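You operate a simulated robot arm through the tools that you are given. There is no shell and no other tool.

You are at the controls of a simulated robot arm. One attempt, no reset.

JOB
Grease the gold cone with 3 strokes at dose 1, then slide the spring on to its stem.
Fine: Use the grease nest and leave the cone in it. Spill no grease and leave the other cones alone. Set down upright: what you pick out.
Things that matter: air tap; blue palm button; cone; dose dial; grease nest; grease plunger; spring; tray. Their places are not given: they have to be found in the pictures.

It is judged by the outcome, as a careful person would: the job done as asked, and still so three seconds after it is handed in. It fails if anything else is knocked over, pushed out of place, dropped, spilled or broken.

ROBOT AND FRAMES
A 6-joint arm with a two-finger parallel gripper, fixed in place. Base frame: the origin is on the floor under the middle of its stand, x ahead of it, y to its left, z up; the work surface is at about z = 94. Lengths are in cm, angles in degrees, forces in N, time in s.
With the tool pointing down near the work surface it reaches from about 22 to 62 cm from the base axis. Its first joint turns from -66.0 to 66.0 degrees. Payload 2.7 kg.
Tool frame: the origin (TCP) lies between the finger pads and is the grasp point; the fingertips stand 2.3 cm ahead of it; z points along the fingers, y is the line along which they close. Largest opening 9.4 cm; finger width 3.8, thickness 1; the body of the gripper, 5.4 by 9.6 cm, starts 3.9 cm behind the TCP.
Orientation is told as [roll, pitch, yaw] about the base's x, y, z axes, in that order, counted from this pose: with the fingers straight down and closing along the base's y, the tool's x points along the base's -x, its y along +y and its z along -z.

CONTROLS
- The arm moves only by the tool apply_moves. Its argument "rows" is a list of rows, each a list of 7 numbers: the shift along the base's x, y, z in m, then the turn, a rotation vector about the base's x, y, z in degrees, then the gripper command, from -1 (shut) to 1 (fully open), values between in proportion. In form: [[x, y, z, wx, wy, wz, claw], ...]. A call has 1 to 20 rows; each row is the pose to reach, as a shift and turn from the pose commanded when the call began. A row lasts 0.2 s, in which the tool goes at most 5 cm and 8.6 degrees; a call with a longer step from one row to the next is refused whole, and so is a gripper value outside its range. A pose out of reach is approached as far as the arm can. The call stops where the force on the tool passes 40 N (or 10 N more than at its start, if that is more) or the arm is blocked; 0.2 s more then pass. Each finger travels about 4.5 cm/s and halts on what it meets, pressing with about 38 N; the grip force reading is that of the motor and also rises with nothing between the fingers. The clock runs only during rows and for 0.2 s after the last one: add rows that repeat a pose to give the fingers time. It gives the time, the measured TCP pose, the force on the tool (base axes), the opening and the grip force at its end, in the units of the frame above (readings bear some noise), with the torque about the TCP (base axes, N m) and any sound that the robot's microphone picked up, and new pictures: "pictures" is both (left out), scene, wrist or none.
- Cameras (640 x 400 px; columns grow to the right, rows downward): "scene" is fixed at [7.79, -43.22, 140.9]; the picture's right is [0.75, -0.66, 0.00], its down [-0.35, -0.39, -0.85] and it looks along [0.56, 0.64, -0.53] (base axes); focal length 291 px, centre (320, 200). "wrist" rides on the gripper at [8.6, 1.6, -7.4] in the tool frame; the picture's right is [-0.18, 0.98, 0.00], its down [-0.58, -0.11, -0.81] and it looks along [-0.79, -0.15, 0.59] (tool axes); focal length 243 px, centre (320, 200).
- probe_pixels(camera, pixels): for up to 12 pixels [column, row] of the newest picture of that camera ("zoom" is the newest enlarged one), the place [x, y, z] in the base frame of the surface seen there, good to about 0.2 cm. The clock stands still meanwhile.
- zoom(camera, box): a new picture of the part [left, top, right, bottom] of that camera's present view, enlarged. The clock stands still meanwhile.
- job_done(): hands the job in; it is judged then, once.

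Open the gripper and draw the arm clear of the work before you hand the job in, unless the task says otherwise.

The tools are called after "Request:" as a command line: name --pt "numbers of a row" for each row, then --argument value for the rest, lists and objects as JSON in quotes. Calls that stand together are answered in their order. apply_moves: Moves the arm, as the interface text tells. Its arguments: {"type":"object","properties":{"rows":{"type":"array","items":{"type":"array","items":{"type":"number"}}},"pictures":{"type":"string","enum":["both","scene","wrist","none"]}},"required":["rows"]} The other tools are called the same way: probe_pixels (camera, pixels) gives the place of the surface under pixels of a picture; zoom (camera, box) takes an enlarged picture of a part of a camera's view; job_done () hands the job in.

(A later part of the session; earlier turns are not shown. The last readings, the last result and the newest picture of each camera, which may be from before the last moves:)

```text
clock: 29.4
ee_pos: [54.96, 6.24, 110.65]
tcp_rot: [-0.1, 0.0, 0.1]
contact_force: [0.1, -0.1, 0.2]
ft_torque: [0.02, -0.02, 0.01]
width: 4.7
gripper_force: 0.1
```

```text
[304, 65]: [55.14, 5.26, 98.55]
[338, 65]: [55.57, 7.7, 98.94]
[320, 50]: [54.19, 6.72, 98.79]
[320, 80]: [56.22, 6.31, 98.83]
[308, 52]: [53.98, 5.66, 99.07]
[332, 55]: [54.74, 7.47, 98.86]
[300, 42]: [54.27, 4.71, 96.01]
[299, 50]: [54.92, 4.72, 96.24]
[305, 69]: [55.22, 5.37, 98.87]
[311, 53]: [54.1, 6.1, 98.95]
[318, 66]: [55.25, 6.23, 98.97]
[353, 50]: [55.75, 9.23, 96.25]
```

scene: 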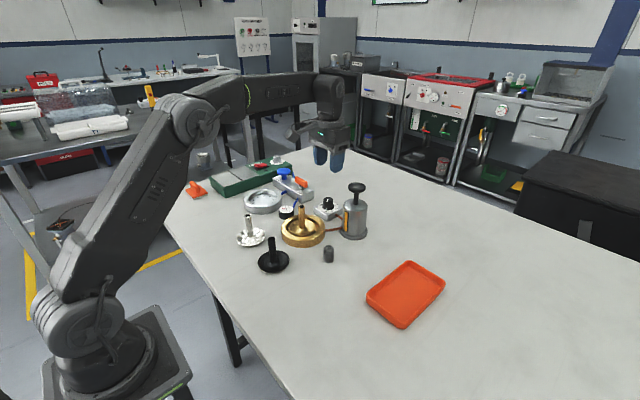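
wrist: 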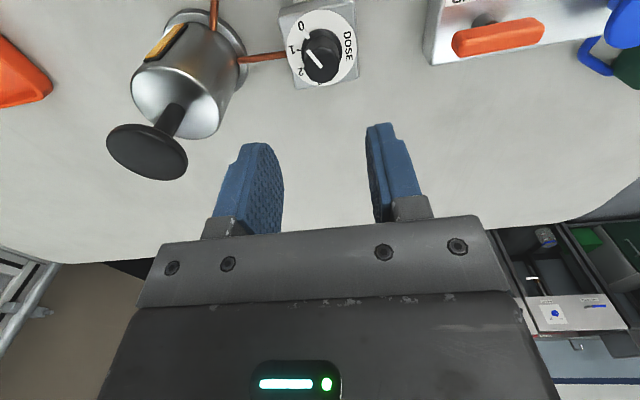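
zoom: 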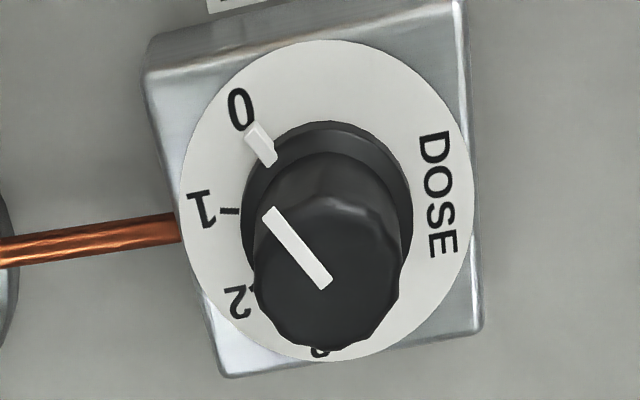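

I probe tick marks and disc edges in that zoom to fix the centre and the angle from 0 to 1.

Request:
probe_pixels --camera "zoom" --pixels '[[268, 157], [255, 135], [230, 211], [222, 211], [250, 288], [184, 215], [470, 215], [325, 46], [268, 212], [325, 282], [320, 352], [297, 247]]'

Request:
probe_pixels --camera "zoom" --pixels '[[262, 145], [235, 211], [226, 211], [252, 288], [202, 290], [445, 290], [230, 85], [420, 95], [330, 125], [270, 207], [320, 285], [400, 270]]'

```text
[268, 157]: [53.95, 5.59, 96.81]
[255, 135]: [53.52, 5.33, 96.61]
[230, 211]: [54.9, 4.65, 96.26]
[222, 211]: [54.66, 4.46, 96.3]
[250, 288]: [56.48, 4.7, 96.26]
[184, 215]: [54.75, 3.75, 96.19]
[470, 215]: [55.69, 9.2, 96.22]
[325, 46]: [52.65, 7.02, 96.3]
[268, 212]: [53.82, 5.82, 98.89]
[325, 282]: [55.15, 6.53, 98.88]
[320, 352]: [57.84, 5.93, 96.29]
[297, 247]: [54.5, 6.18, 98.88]
```

```text
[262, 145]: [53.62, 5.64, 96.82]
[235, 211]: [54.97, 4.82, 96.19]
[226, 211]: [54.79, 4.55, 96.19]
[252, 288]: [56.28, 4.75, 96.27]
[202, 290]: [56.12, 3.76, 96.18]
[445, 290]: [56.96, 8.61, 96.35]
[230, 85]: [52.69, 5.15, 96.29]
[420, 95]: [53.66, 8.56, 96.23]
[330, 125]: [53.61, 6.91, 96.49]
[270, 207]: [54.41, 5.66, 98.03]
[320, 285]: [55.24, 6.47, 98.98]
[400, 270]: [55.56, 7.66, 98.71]
```

Angles about the centre (55.2, 6.5): 0 tab at ≈213°, 1 at ≈258°, 2 at ≈303°, so I need a +45° turn. Before descending I check how low the wrist camera housing hangs, since the cone's stem is nearby.

Request:
zoom --camera "scene" --box '[270, 70, 370, 190]'

```text
3.33 times, centred on (320, 130) of scene
```

zoom: 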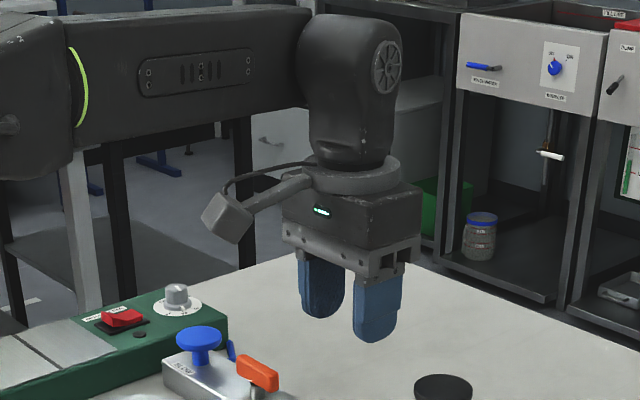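

Request:
probe_pixels --camera "zoom" --pixels '[[222, 236], [238, 240], [210, 222], [225, 210], [245, 215], [235, 225], [360, 338], [322, 315], [290, 240], [365, 275], [415, 245], [345, 165]]'

```text
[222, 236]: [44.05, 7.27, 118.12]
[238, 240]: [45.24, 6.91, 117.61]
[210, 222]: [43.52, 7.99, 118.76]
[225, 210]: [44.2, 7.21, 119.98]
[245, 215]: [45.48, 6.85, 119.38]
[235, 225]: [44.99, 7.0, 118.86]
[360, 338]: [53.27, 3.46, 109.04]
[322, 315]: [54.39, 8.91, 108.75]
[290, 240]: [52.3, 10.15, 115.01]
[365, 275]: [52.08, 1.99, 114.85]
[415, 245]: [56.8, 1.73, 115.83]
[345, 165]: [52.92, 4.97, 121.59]
```

The camera housing's bottom is ~7 cm above TCP level, so it clears the stem. I descend around the knob to TCP z≈99.4 (tips ≈97.1, above the skirt) with the fingers open.

Request:
apply_moves --pt "0.0007 0 -0.02 0 0 0 0.0" --pt "0.0007 0 -0.045 0 0 0 0.0" --pt "0.0007 0 -0.07 0 0 0 0.0" --pt "0.0007 0 -0.09 0 0 0 0.0" --pt "0.0007 0 -0.105 0 0 0 0.0" --pt "0.0007 0 -0.1115 0 0 0 0.0" --pt "0.0007 0 -0.1115 0 0 0 0.0"

Request:
zoom --camera "scene" --box '[290, 160, 370, 230]'

```text
clock: 31.0
ee_pos: [55.29, 6.45, 99.4]
tcp_rot: [0.0, -0.1, 0.0]
contact_force: [-0.4, -0.2, -0.3]
ft_torque: [0.01, 0.05, 0.0]
width: 4.69
gripper_force: 0.0
```

scene: 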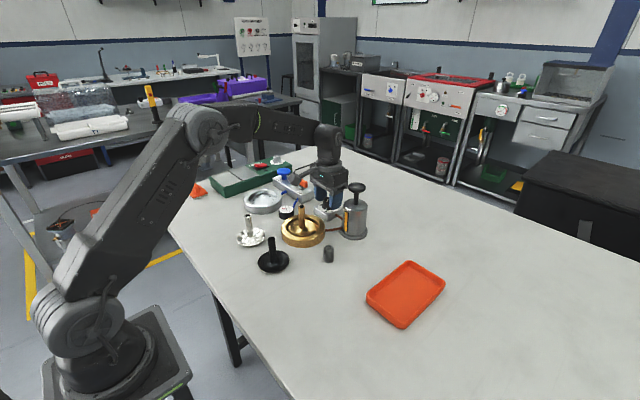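
wrist: 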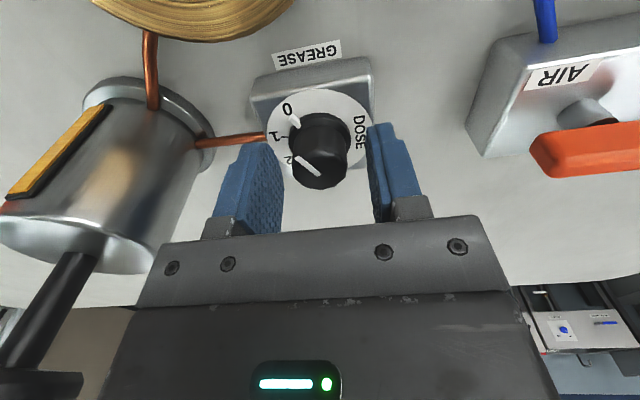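

```text
5.71 times, centred on (330, 195) of scene
```

zoom: 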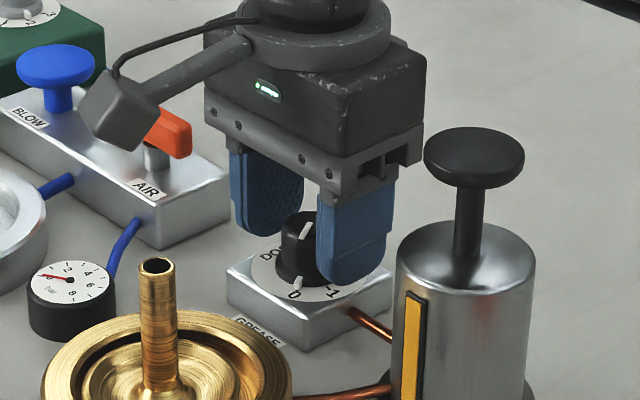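

The knob sits between the fingers. I check where the air tap is relative to the gripper's swing before turning.

Request:
probe_pixels --camera "wrist" --pixels '[[545, 150], [600, 150], [580, 110], [480, 120], [318, 150], [303, 165], [345, 160], [318, 183]]'

Request:
apply_moves --pt "0 0 0 0 0 0 -0.4" --pt "0 0 0 0 0 0 -0.7" --pt "0 0 0 0 0 0 -1" --pt "0 0 0 0 0 0 -1" --pt "0 0 0 0 0 0 -1"

```text
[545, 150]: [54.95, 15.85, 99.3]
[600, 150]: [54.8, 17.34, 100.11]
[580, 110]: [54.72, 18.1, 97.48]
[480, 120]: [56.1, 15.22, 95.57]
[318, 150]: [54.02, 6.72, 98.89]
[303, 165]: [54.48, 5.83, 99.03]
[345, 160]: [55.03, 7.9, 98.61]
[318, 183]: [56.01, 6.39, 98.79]
```

```text
clock: 32.2
ee_pos: [55.17, 6.32, 99.46]
tcp_rot: [0.0, 0.0, -0.1]
contact_force: [-0.7, -3.1, -2.4]
ft_torque: [0.43, -0.16, 0.05]
width: 2.96
gripper_force: 45.1
```

scene: 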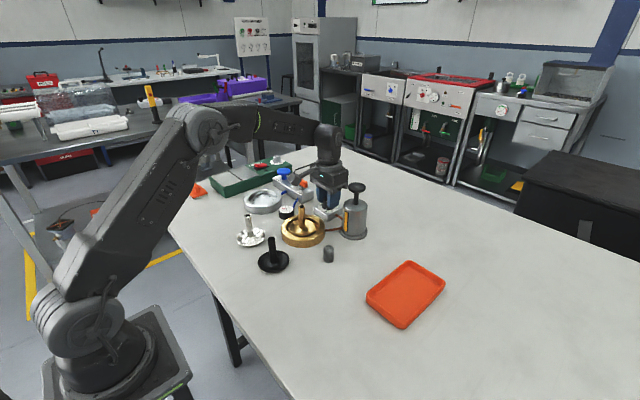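
wrist: 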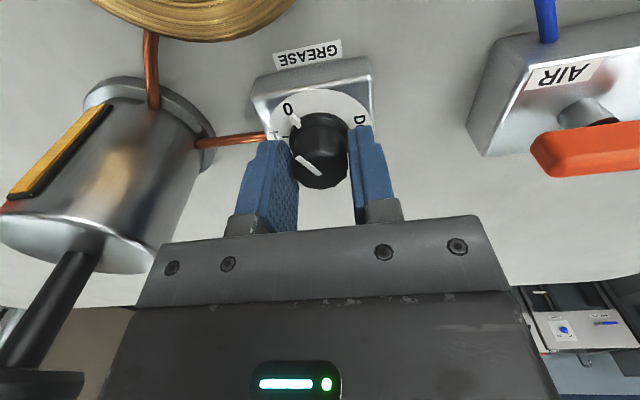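

The fingers hold the knob's lower part (width 2.96). I turn +15° about z first and watch the pointer and torque.

Request:
apply_moves --pt "0 0 0 0 0 3 -1" --pt "0 0 0 0 0 7 -1" --pt "0 0 0 0 0 11 -1" --pt "0 0 0 0 0 15 -1" --pt "0 0 0 0 0 15 -1"

Request:
zoom --camera "wrist" --box '[240, 40, 400, 200]'

```text
clock: 33.4
ee_pos: [55.13, 6.47, 99.52]
tcp_rot: [0.0, 0.1, 15.0]
contact_force: [-8.1, -3.5, 0.4]
ft_torque: [0.29, -0.53, -0.01]
width: 2.97
gripper_force: 45.0
```

scene: 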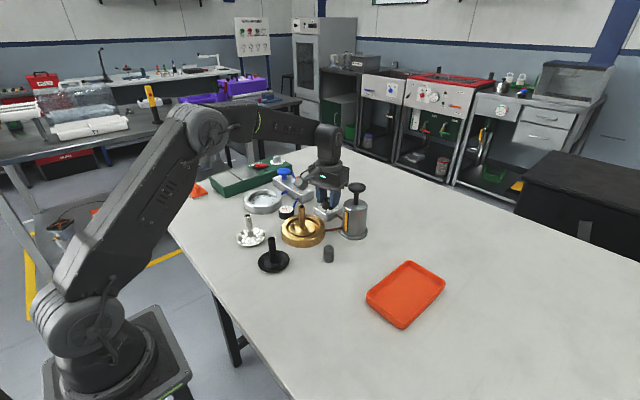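
wrist: 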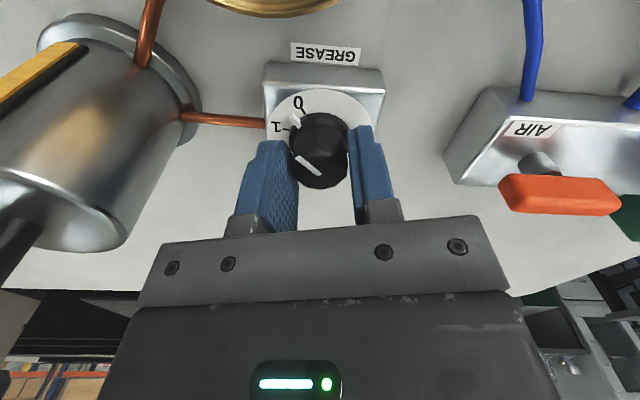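

```text
2.50 times, centred on (320, 120) of wrist
```

zoom: 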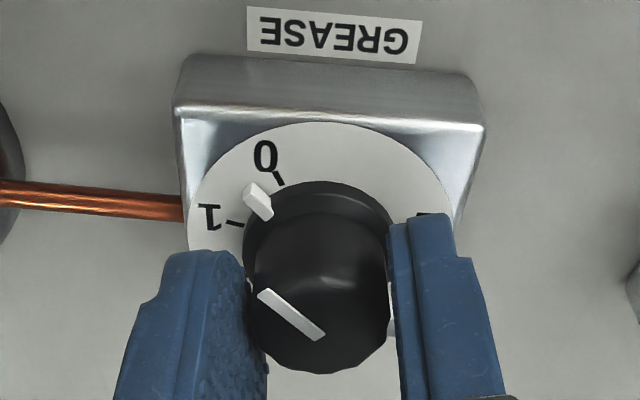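

The pointer follows the gripper (tab between 0 and 1). I continue +30° to reach 45° total, easing the small side load with a −0.6 mm x shift.

Request:
apply_moves --pt "-0.0003 -0.0001 0 0 0 3 -1" --pt "-0.0006 -0.0003 0 0 0 7 -1" --pt "-0.0006 -0.0003 0 0 0 11 -1" --pt "-0.0006 -0.0003 0 0 0 15 -1" --pt "-0.0006 -0.0003 0 0 0 19 -1" --pt "-0.0006 -0.0003 0 0 0 23 -1" --pt "-0.0006 -0.0003 0 0 0 27 -1" --pt "-0.0006 -0.0003 0 0 0 30 -1" --pt "-0.0006 -0.0003 0 0 0 30 -1"

Request:
zoom --camera "wrist" --box '[240, 40, 400, 200]'

```text
clock: 35.4
ee_pos: [55.11, 6.44, 99.42]
tcp_rot: [-0.2, -0.2, 45.0]
contact_force: [11.8, -1.3, -1.6]
ft_torque: [1.2, -0.85, 0.01]
width: 2.94
gripper_force: 44.6
```

scene: 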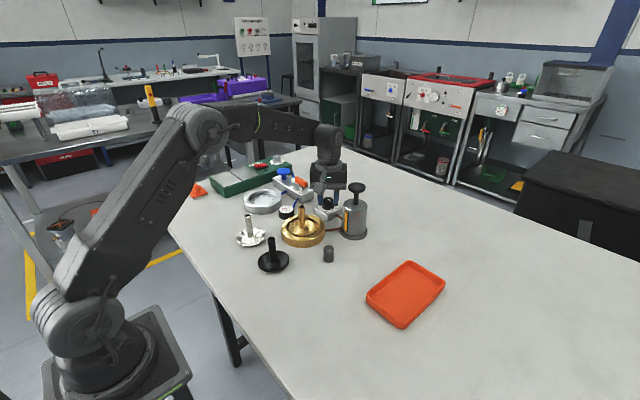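
wrist: 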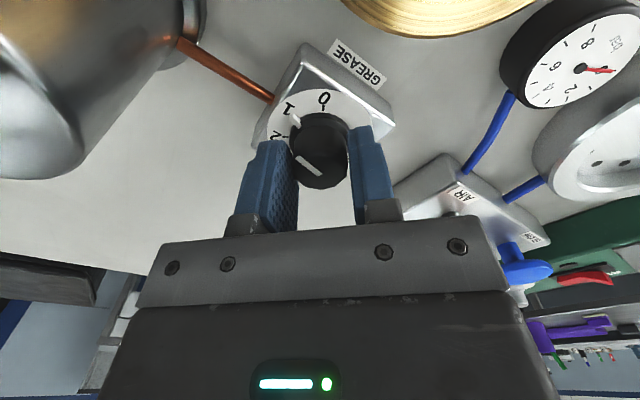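

```text
2.50 times, centred on (320, 120) of wrist
```

zoom: 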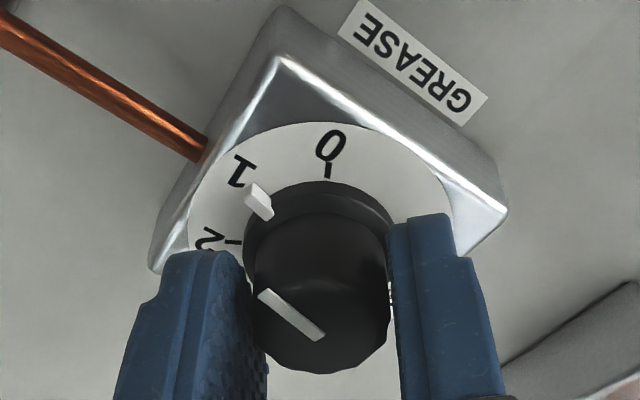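

The tab now covers the "1" tick. I relieve the side load (+0.7 mm x), open the fingers and rise to look.

Request:
apply_moves --pt "0.0007 0 0 0 0 0 -1" --pt "0.0007 0 0 0 0 0 -0.4" --pt "0.0007 0 0 0 0 0 -0.2" --pt "0.0007 0 0 0 0 0 0.0" --pt "0.0007 0 0 0 0 0 0.0" --pt "0.0007 0 0.01 0 0 0 0.0" --pt "0.0007 0 0.03 0 0 0 0.0" --pt "0.0007 0 0.06 0 0 0 0.0" --pt "0.0007 0 0.09 0 0 0 0.0" --pt "0.0007 0 0.12 0 0 0 0.0" --pt "0.0007 0 0.12 0 0 0 0.0"

Request:
zoom --camera "scene" --box '[308, 190, 348, 215]'

Request:
zoom --camera "wrist" --box '[250, 0, 390, 110]'

```text
clock: 37.8
ee_pos: [55.21, 6.37, 111.62]
tcp_rot: [-0.1, 0.0, 44.9]
contact_force: [0.0, 0.4, -0.1]
ft_torque: [-0.01, 0.01, 0.03]
width: 4.71
gripper_force: 0.0
```

scene: 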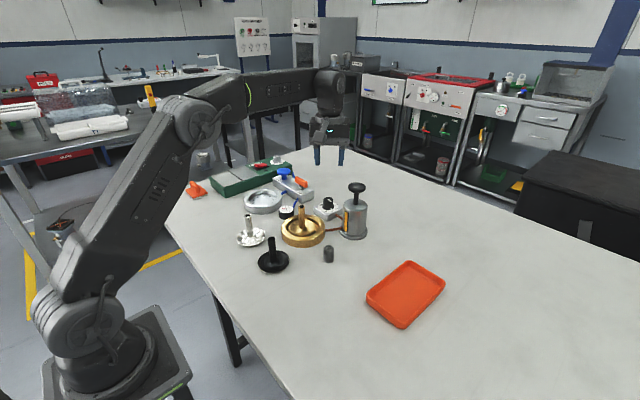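
wrist: 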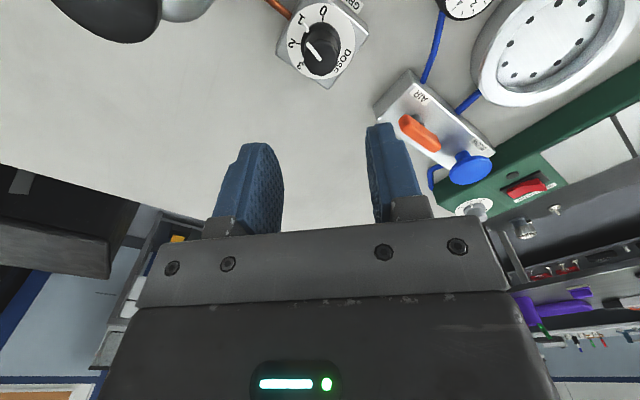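

```text
16.00 times, centred on (328, 202) of scene
```

zoom: 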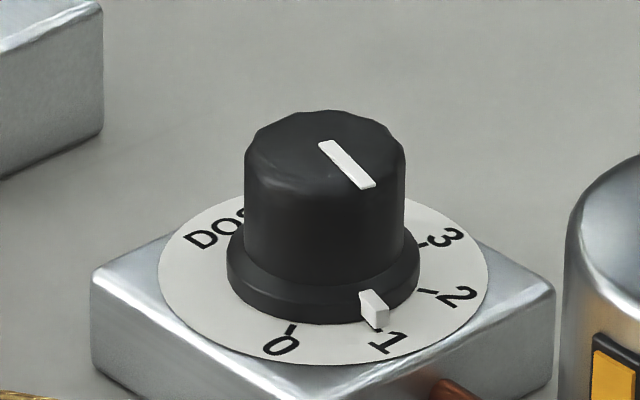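

```text
3.64 times, centred on (320, 55) of wrist
```

zoom: 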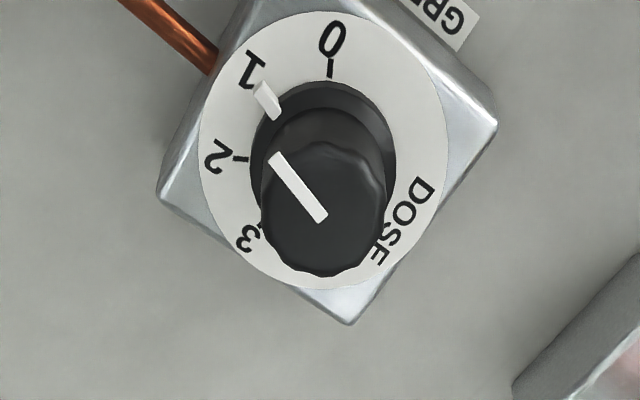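

The dial now reads 1. I rise, turn back to yaw 0, close the fingers and go above the plunger knob near (53.4, −4.5) at z≈116.

Request:
apply_moves --pt "0 0 0.02 0 0 -5 0.0" --pt "0 0 0.04 0 0 -10 -0.3" --pt "0 -0.01 0.045 0 0 -15 -0.6" --pt "-0.005 -0.03 0.045 0 0 -20 -1" --pt "-0.01 -0.05 0.045 0 0 -25 -1" --pt "-0.013 -0.07 0.045 0 0 -30 -1" --pt "-0.016 -0.09 0.045 0 0 -35 -1" --pt "-0.018 -0.105 0.045 0 0 -40 -1" --pt "-0.018 -0.11 0.045 0 0 -45 -1" --pt "-0.018 -0.11 0.045 0 0 -45 -1"

Request:
zoom --camera "scene" --box '[310, 130, 400, 250]'

Request:
zoom --camera "wrist" --box '[240, 0, 400, 180]'

```text
clock: 40.0
ee_pos: [53.26, -4.56, 115.98]
tcp_rot: [-0.1, 0.0, -0.1]
contact_force: [-0.5, -0.6, 0.4]
ft_torque: [-0.03, 0.0, 0.0]
width: 0.0
gripper_force: 38.0
```

scene: 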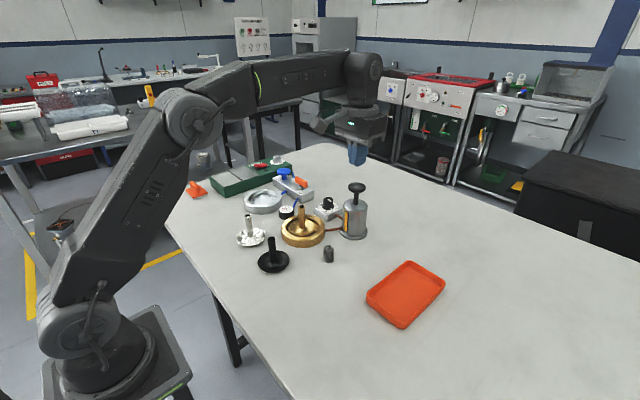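
wrist: 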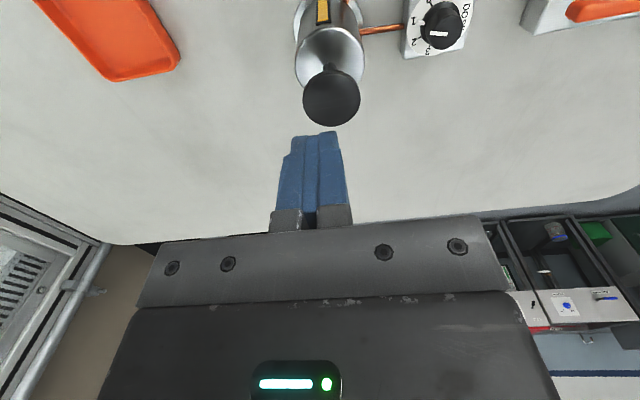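

```text
3.33 times, centred on (355, 190) of scene
```

zoom: 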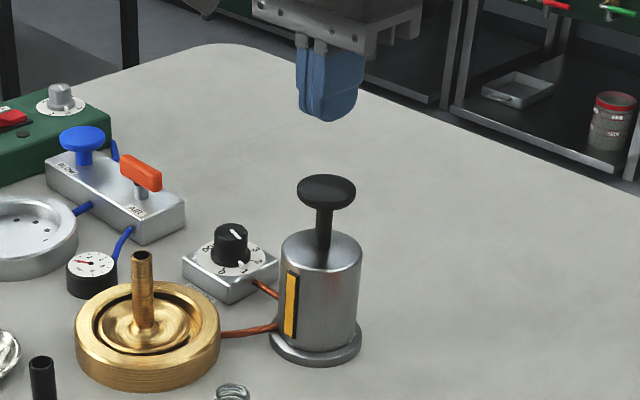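

```text
2.22 times, centred on (320, 90) of wrist
```

zoom: 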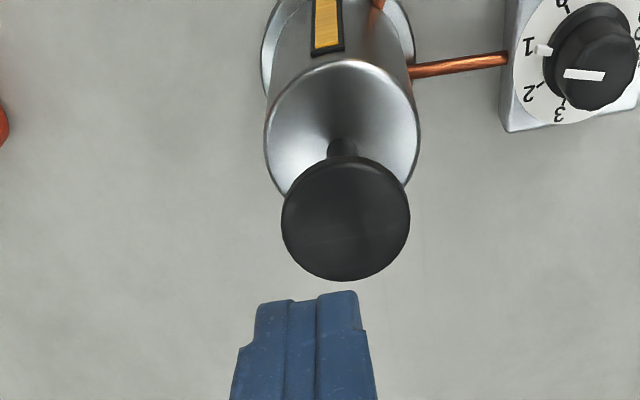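

I probe the plunger knob's edges in the wrist view (centre ≈(331,98), edges (303,98), (360,98)) to centre the press.

Request:
probe_pixels --camera "wrist" --pixels '[[331, 98], [305, 98], [358, 98], [331, 75], [331, 122], [315, 80], [347, 80], [320, 118], [343, 118], [300, 60], [362, 60], [331, 66]]'

Request:
probe_pixels --camera "scene" --pixels '[[356, 186], [350, 186], [362, 186], [356, 183], [356, 189], [354, 205], [345, 203], [364, 203], [355, 212], [356, 198]]'

```text
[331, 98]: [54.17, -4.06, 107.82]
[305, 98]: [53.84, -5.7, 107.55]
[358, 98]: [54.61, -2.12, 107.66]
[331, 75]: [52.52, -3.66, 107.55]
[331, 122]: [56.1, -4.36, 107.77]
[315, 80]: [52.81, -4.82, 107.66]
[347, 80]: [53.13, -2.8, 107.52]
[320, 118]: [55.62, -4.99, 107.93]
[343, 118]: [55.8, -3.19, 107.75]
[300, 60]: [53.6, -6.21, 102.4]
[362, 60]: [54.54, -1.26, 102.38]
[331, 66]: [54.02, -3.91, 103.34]
```

```text
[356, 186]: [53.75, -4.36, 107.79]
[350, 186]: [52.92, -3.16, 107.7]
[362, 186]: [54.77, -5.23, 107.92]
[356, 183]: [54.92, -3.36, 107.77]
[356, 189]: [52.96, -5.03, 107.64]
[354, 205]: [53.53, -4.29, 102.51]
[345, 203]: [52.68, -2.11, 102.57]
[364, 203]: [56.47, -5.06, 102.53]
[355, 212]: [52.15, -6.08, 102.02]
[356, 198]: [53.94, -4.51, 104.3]
```

The plunger knob is centred at about (54.15, −4.05), top z≈107.8. I centre above it and lower the closed fingertips to just above the knob (TCP z≈110.5).

Request:
apply_moves --pt "0.004 0.0025 -0.01 0 0 0 -1" --pt "0.0074 0.0048 -0.03 0 0 0 -1" --pt "0.0074 0.0048 -0.045 0 0 0 -1" --pt "0.0074 0.0048 -0.053 0 0 0 -1" --pt "0.0074 0.0048 -0.053 0 0 0 -1"

Request:
zoom --camera "scene" --box '[320, 150, 390, 250]'

```text
clock: 41.2
ee_pos: [53.98, -4.17, 110.69]
tcp_rot: [0.1, 0.0, 0.0]
contact_force: [0.6, 0.6, 0.5]
ft_torque: [-0.01, 0.01, -0.02]
width: 0.01
gripper_force: 37.8
```

scene: 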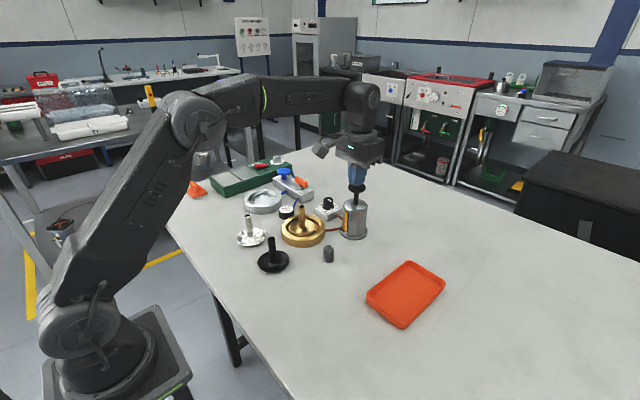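
wrist: 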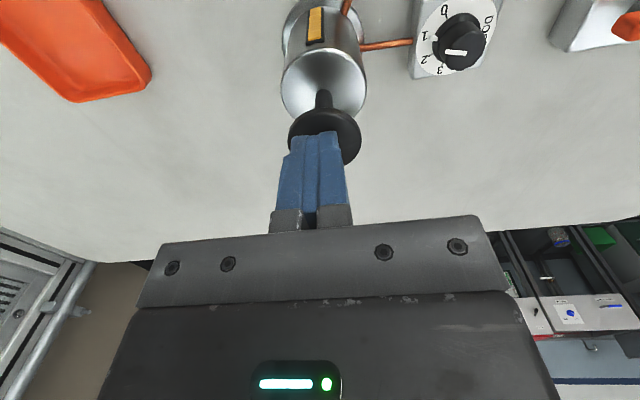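

```text
4.00 times, centred on (355, 200) of scene
```

zoom: 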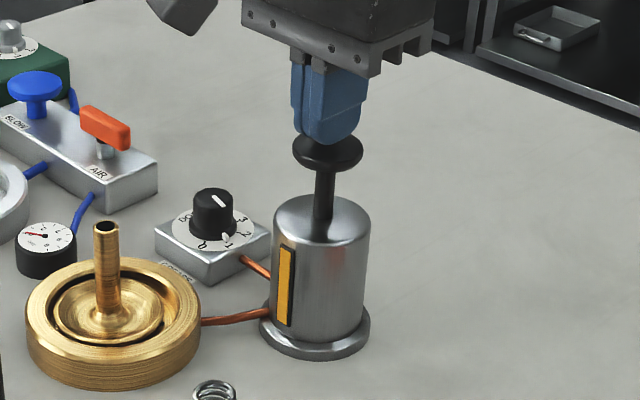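

The tips are just above the knob. I press down slowly (2.5 mm per row) for the first 2 cm and read the force.

Request:
apply_moves --pt "0 0 -0.0025 0 0 0 -1" --pt "0 0 -0.005 0 0 0 -1" --pt "0 0 -0.0075 0 0 0 -1" --pt "0 0 -0.01 0 0 0 -1" --pt "0 0 -0.0125 0 0 0 -1" --pt "0 0 -0.015 0 0 0 -1" --pt "0 0 -0.0175 0 0 0 -1" --pt "0 0 -0.02 0 0 0 -1"

Request:
zoom --camera "scene" --box '[280, 160, 390, 260]'

```text
clock: 43.0
ee_pos: [54.15, -4.16, 108.59]
tcp_rot: [0.0, -0.1, 0.0]
contact_force: [0.3, -4.6, 5.0]
ft_torque: [-0.11, 0.11, 0.07]
width: 0.01
gripper_force: 37.5
```

scene: 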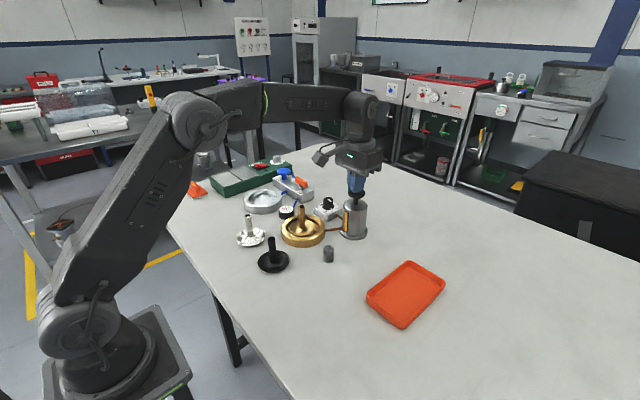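
wrist: 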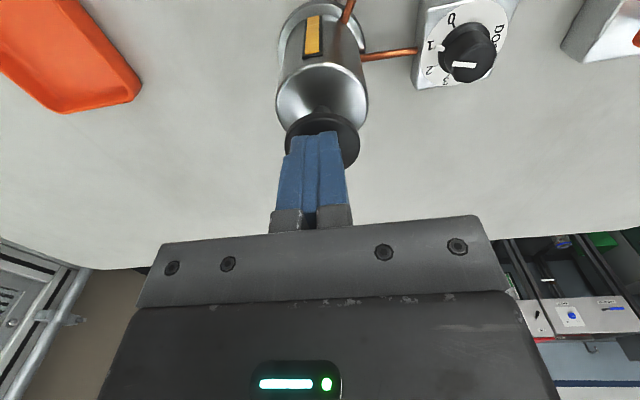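

```text
4.00 times, centred on (335, 210) of scene
```

zoom: 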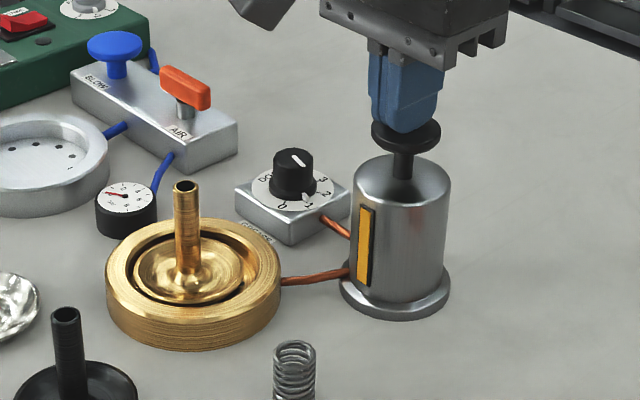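

The plunger moves down (now ~1.6 cm depressed, 5 N). I keep pressing slowly until it bottoms out.

Request:
apply_moves --pt "0 0 -0.002 0 0 0 -1" --pt "0 0 -0.004 0 0 0 -1" --pt "0 0 -0.006 0 0 0 -1" --pt "0 0 -0.008 0 0 0 -1" --pt "0 0 -0.01 0 0 0 -1" --pt "0 0 -0.012 0 0 0 -1" --pt "0 0 -0.014 0 0 0 -1" --pt "0 0 -0.016 0 0 0 -1" --pt "0 0 -0.018 0 0 0 -1" --pt "0 0 -0.02 0 0 0 -1" --pt "0 0 -0.022 0 0 0 -1" --pt "0 0 -0.024 0 0 0 -1" --pt "0 0 -0.026 0 0 0 -1" --pt "0 0 -0.028 0 0 0 -1"

Request:
zoom --camera "scene" --box '[280, 160, 390, 260]'

```text
clock: 44.8
ee_pos: [54.08, -4.05, 107.75]
tcp_rot: [0.0, -0.6, 0.0]
contact_force: [-4.8, 0.7, 7.0]
ft_torque: [0.02, 0.23, -0.01]
width: 0.0
gripper_force: 38.2
heard: click
stopped in row 8: the force on the tool passed its limit at 42 N (the readings are from after the stop); the commanded pose is now the measured one
```

scene: 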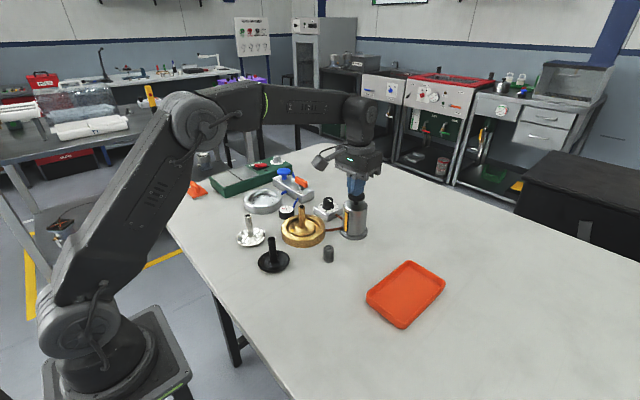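
wrist: 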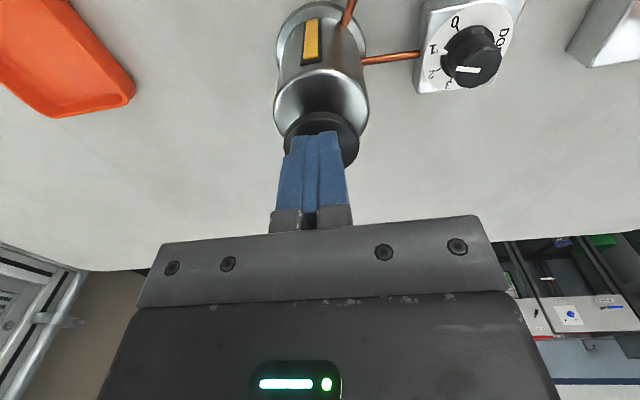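

```text
4.00 times, centred on (335, 210) of scene
```

zoom: 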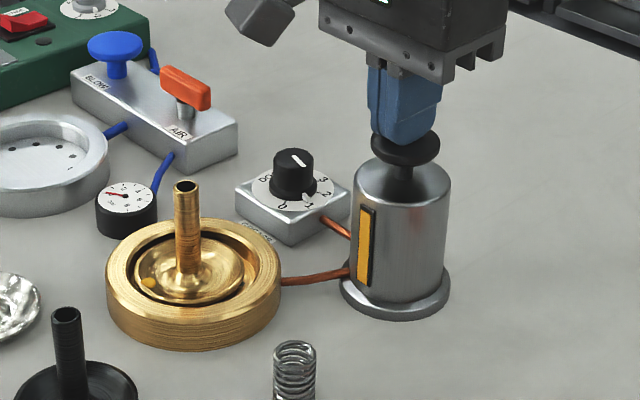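

A click sounded and a grease dab appeared on the cone (zoom (150,283)): stroke 1 done, bottom at TCP z≈107.75. I rise fully so the plunger can return, and check it.

Request:
apply_moves --pt "0 0 0.004 0 0.3 0 -1" --pt "0 0 0.01 0 0.6 0 -1" --pt "0 0 0.017 0 0.6 0 -1" --pt "0 0 0.024 0 0.6 0 -1" --pt "0 0 0.031 0 0.6 0 -1" --pt "0 0 0.034 0 0.6 0 -1" --pt "0 0 0.034 0 0.6 0 -1"

Request:
zoom --camera "scene" --box '[280, 160, 390, 260]'

```text
clock: 46.4
ee_pos: [54.18, -3.99, 111.03]
tcp_rot: [0.0, 0.2, 0.0]
contact_force: [-0.1, 0.1, -0.6]
ft_torque: [0.01, 0.01, 0.01]
width: 0.01
gripper_force: 37.8
```

scene: 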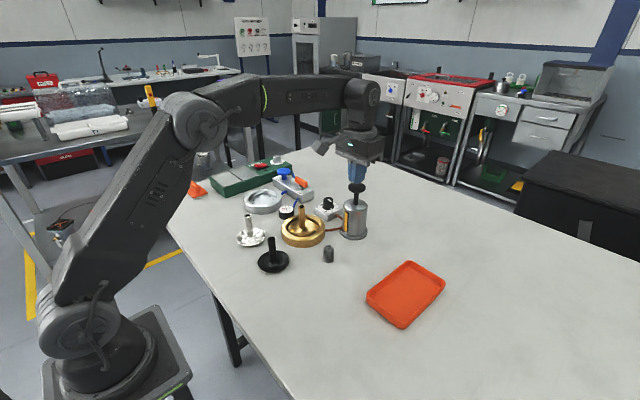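
wrist: 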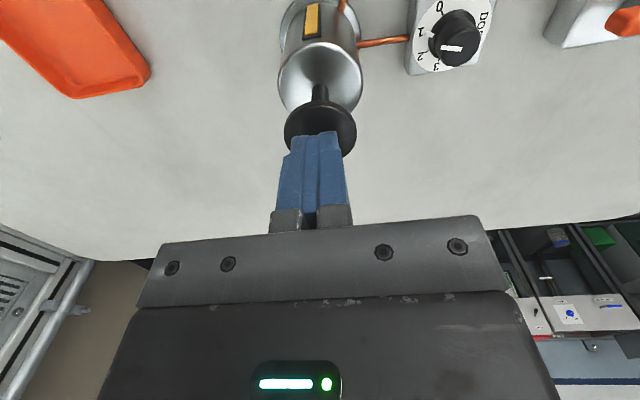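

```text
4.00 times, centred on (335, 210) of scene
```

zoom: 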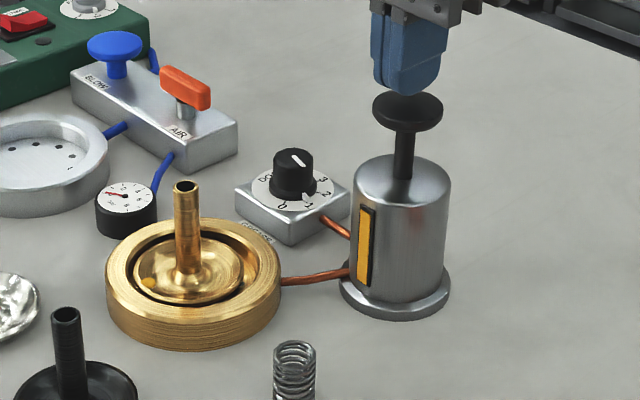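

The plunger sprang back fully and one dab is visible. Now stroke 2: press down slowly until it bottoms with a click.

Request:
apply_moves --pt "0 0 -0.004 0 0 0 -1" --pt "0 0 -0.008 0 0 0 -1" --pt "0 0 -0.011 0 0 0 -1" --pt "0 0 -0.0135 0 0 0 -1" --pt "0 0 -0.016 0 0 0 -1" --pt "0 0 -0.0185 0 0 0 -1" --pt "0 0 -0.021 0 0 0 -1" --pt "0 0 -0.0235 0 0 0 -1" --pt "0 0 -0.026 0 0 0 -1" --pt "0 0 -0.028 0 0 0 -1" --pt "0 0 -0.03 0 0 0 -1" --pt "0 0 -0.032 0 0 0 -1" --pt "0 0 -0.034 0 0 0 -1" --pt "0 0 -0.036 0 0 0 -1" --pt "0 0 -0.038 0 0 0 -1" --pt "0 0 -0.04 0 0 0 -1" --pictures "scene"

Request:
zoom --camera "scene" --box '[280, 160, 390, 260]'

```text
clock: 49.8
ee_pos: [54.21, -4.11, 107.73]
tcp_rot: [-0.1, -0.5, 0.0]
contact_force: [-6.5, 1.3, 7.1]
ft_torque: [0.06, 0.29, 0.05]
width: 0.0
gripper_force: 37.9
heard: click
stopped in row 16: the force on the tool passed its limit at 41 N (the readings are from after the stop); the commanded pose is now the measured one
```

scene: 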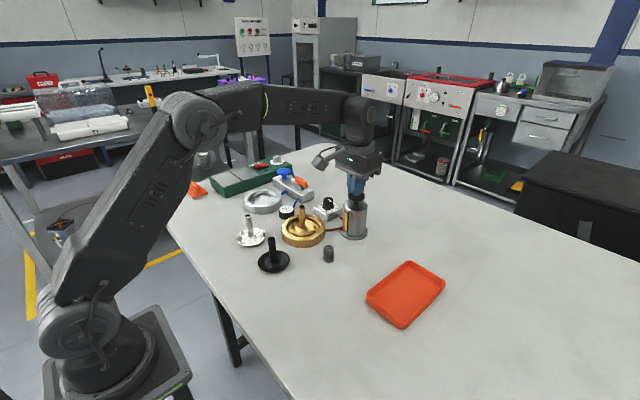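

```text
4.00 times, centred on (335, 210) of scene
```

zoom: 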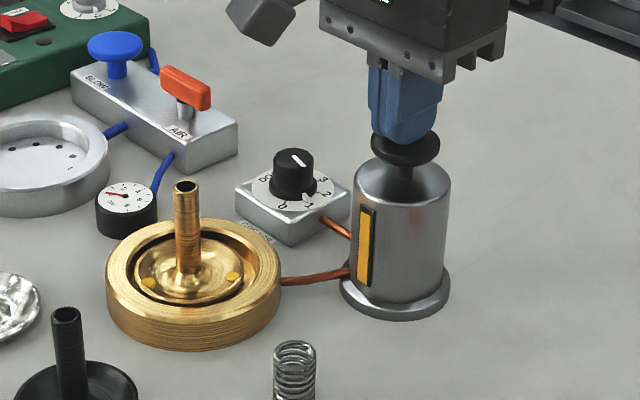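

Stroke 2 clicked and a second dab appeared (zoom (232,278)). I rise fully again to let the plunger return.

Request:
apply_moves --pt "0 0 0.004 0 0.3 0 -1" --pt "0 0 0.01 0 0.5 0 -1" --pt "0 0 0.017 0 0.5 0 -1" --pt "0 0 0.024 0 0.5 0 -1" --pt "0 0 0.031 0 0.5 0 -1" --pt "0 0 0.034 0 0.5 0 -1" --pt "0 0 0.034 0 0.5 0 -1" --pictures "scene"

Request:
zoom --camera "scene" --box '[280, 160, 390, 260]'

```text
clock: 51.4
ee_pos: [54.05, -4.04, 111.14]
tcp_rot: [0.0, 0.2, 0.0]
contact_force: [0.3, 0.5, 0.7]
ft_torque: [0.0, -0.01, -0.03]
width: 0.01
gripper_force: 37.6
```

scene: 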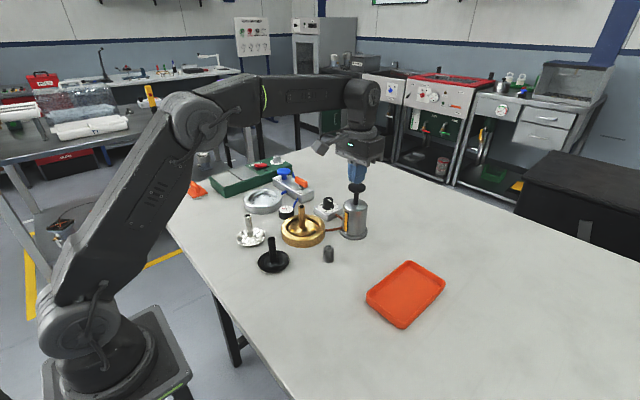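

```text
4.00 times, centred on (335, 210) of scene
```

zoom: 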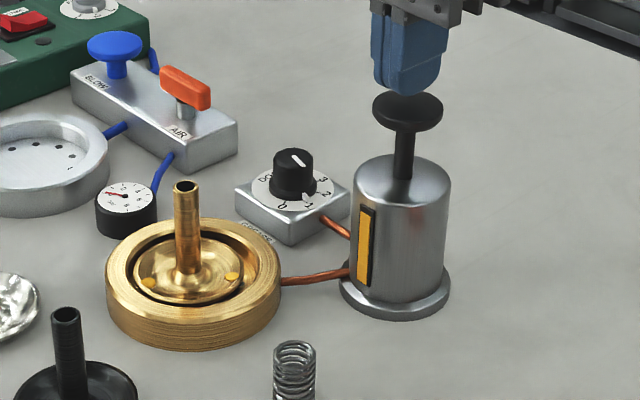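

The plunger is fully back up with two dabs on the cone. I make the third stroke the same way.

Request:
apply_moves --pt "0 0 -0.004 0 0 0 -1" --pt "0 0 -0.008 0 0 0 -1" --pt "0 0 -0.011 0 0 0 -1" --pt "0 0 -0.0135 0 0 0 -1" --pt "0 0 -0.016 0 0 0 -1" --pt "0 0 -0.0185 0 0 0 -1" --pt "0 0 -0.021 0 0 0 -1" --pt "0 0 -0.0235 0 0 0 -1" --pt "0 0 -0.026 0 0 0 -1" --pt "0 0 -0.028 0 0 0 -1" --pt "0 0 -0.03 0 0 0 -1" --pt "0 0 -0.032 0 0 0 -1" --pt "0 0 -0.034 0 0 0 -1" --pt "0 0 -0.036 0 0 0 -1" --pt "0 0 -0.038 0 0 0 -1" --pt "0 0 -0.04 0 0 0 -1" --pictures "scene"

Request:
zoom --camera "scene" --box '[280, 160, 390, 260]'

```text
clock: 54.8
ee_pos: [54.2, -3.99, 107.81]
tcp_rot: [-0.1, -0.3, 0.1]
contact_force: [-5.9, 1.0, 8.4]
ft_torque: [0.1, 0.27, 0.02]
width: 0.0
gripper_force: 38.0
heard: click
stopped in row 16: the force on the tool passed its limit at 41 N (the readings are from after the stop); the commanded pose is now the measured one
```

scene: 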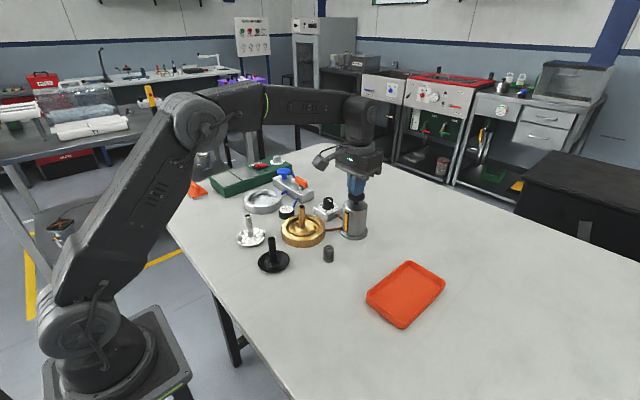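

```text
4.00 times, centred on (335, 210) of scene
```

zoom: 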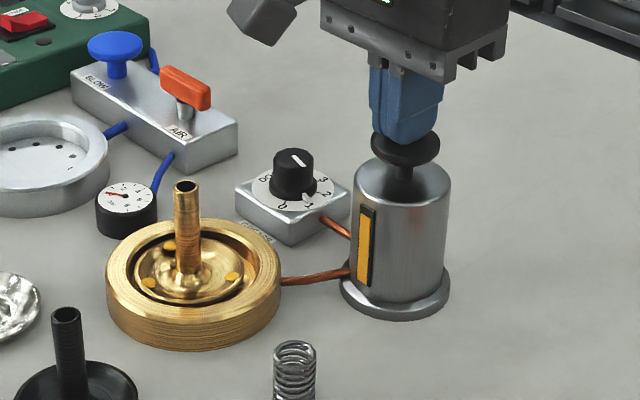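

Three dabs are on the cone now. I rise clear of the plunger and move above the spring near (42.2, −7.1), opening the fingers partly, to look at it.

Request:
apply_moves --pt "0 0 0.005 0 0.3 0 -1" --pt "0 0 0.015 0 0.3 0 -1" --pt "0 0 0.03 0 0.3 0 -1" --pt "0 0 0.05 0 0.3 0 -1" --pt "0 0 0.07 0 0.3 0 -1" --pt "-0.02 -0.005 0.08 0 0.3 0 -1" --pt "-0.05 -0.012 0.08 0 0.3 0 -0.5" --pt "-0.08 -0.02 0.07 0 0.3 0 -0.2" --pt "-0.105 -0.027 0.055 0 0.3 0 -0.2" --pt "-0.12 -0.031 0.042 0 0.3 0 -0.2" --pt "-0.12 -0.031 0.042 0 0.3 0 -0.2"

Request:
zoom --camera "wrist" --box '[280, 0, 380, 110]'

Request:
zoom --camera "scene" --box '[280, 180, 380, 270]'

```text
clock: 57.2
ee_pos: [42.05, -7.32, 111.9]
tcp_rot: [-0.2, -0.1, 0.0]
contact_force: [0.3, -0.2, 0.4]
ft_torque: [0.02, 0.01, 0.03]
width: 3.75
gripper_force: 0.1
```

scene: 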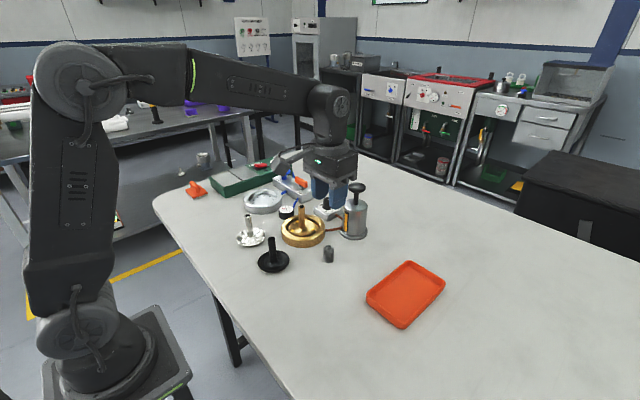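
wrist: 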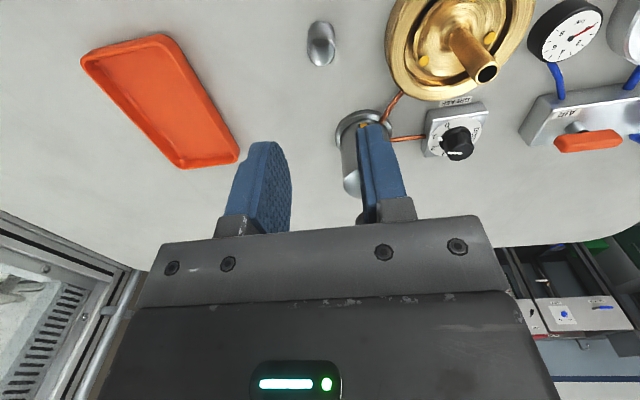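

```text
3.64 times, centred on (330, 55) of wrist
```

zoom: 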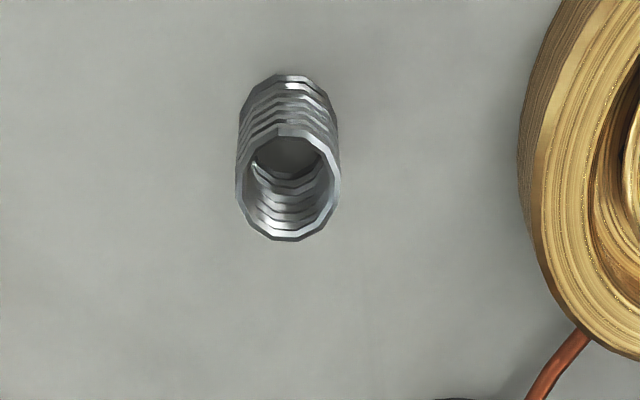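

```text
4.44 times, centred on (330, 225) of scene
```

zoom: 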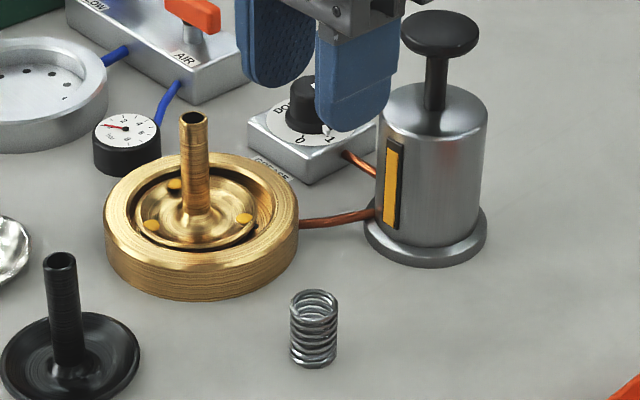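

The spring's upper ring is centred at wrist (321,51). I probe its ring edges and the cone stem's rim for exact positions.

Request:
probe_pixels --camera "wrist" --pixels '[[308, 52], [334, 52], [321, 36], [321, 65], [308.5, 48], [334, 48], [313, 61], [329, 61], [309, 35], [333, 35], [321, 22], [321, 70]]'

Request:
probe_pixels --camera "wrist" --pixels '[[476, 72], [497, 73], [487, 64], [486, 82], [475, 60], [490, 60], [465, 50], [395, 45], [530, 30], [425, 62], [490, 38], [460, 98]]'

Request:
probe_pixels --camera "zoom" --pixels '[[194, 117], [182, 119], [206, 119], [194, 113], [194, 121], [292, 303], [336, 303], [314, 293], [314, 310], [314, 362], [295, 350], [334, 350]]'

```text
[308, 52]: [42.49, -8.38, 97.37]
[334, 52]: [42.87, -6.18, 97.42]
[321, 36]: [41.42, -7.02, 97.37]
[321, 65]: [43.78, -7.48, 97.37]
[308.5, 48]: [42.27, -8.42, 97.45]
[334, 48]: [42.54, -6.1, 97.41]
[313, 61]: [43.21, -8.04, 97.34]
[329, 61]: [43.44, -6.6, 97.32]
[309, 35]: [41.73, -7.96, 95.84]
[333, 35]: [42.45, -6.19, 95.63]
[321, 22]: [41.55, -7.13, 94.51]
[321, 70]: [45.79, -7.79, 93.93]
```

```text
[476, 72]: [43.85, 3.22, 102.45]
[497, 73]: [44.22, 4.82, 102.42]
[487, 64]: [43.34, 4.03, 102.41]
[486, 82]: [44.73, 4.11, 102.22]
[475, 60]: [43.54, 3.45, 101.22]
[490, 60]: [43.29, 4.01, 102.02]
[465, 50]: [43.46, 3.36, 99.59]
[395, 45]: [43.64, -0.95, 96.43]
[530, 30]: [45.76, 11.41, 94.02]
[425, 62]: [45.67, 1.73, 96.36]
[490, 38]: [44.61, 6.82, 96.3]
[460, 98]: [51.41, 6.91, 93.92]
```

```text
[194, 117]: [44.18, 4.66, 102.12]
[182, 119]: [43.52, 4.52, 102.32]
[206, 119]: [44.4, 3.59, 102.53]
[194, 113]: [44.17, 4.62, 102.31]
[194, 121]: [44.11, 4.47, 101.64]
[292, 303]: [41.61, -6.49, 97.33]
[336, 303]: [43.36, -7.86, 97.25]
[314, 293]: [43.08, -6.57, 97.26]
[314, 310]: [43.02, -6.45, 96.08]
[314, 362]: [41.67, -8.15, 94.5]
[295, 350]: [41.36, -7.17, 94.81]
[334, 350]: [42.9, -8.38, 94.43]
```

The spring (top z≈97.4, OD≈2.35) is centred at (42.55, −7.22) and the stem top at (44.03, 4.04, z 102.4), so the offset between them is (1.46, 11.26). I descend partway over the spring.

Request:
apply_moves --pt "0.0042 -0.0005 -0.02 0 0 0 -0.2" --pt "0.0042 -0.0005 -0.05 0 0 0 -0.2" --pt "0.0042 -0.0005 -0.08 0 0 0 -0.2" --pt "0.0042 -0.0005 -0.1 0 0 0 -0.2" --pt "0.0042 -0.0005 -0.11 0 0 0 -0.2" --pt "0.0042 -0.0005 -0.11 0 0 0 -0.2"

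Request:
zoom --camera "wrist" --box '[220, 70, 420, 240]'

```text
clock: 58.6
ee_pos: [42.77, -7.24, 100.66]
tcp_rot: [-0.2, -0.1, 0.0]
contact_force: [-0.1, 0.7, -0.2]
ft_torque: [0.01, 0.01, -0.01]
width: 3.77
gripper_force: 0.0
```

scene: 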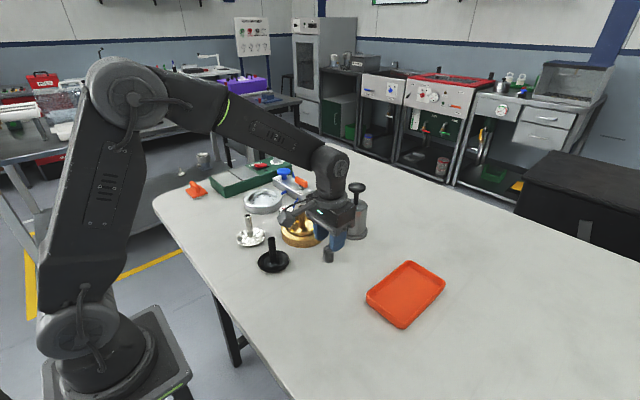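
wrist: 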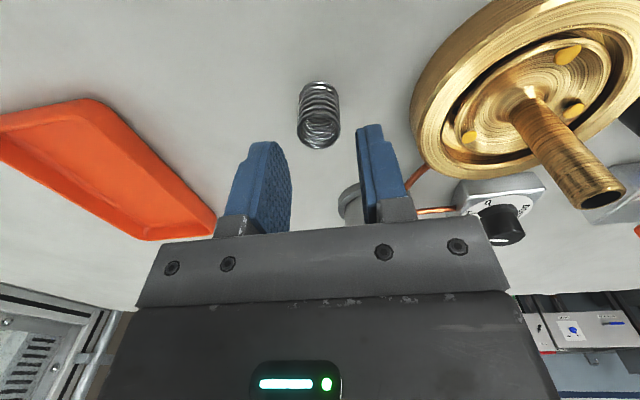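

```text
2.35 times, centred on (320, 155) of wrist
```

zoom: 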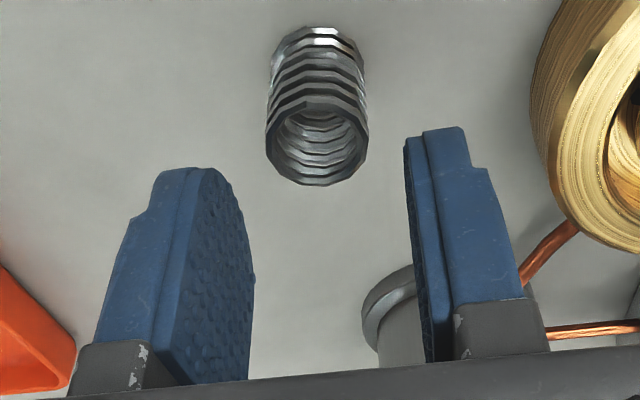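

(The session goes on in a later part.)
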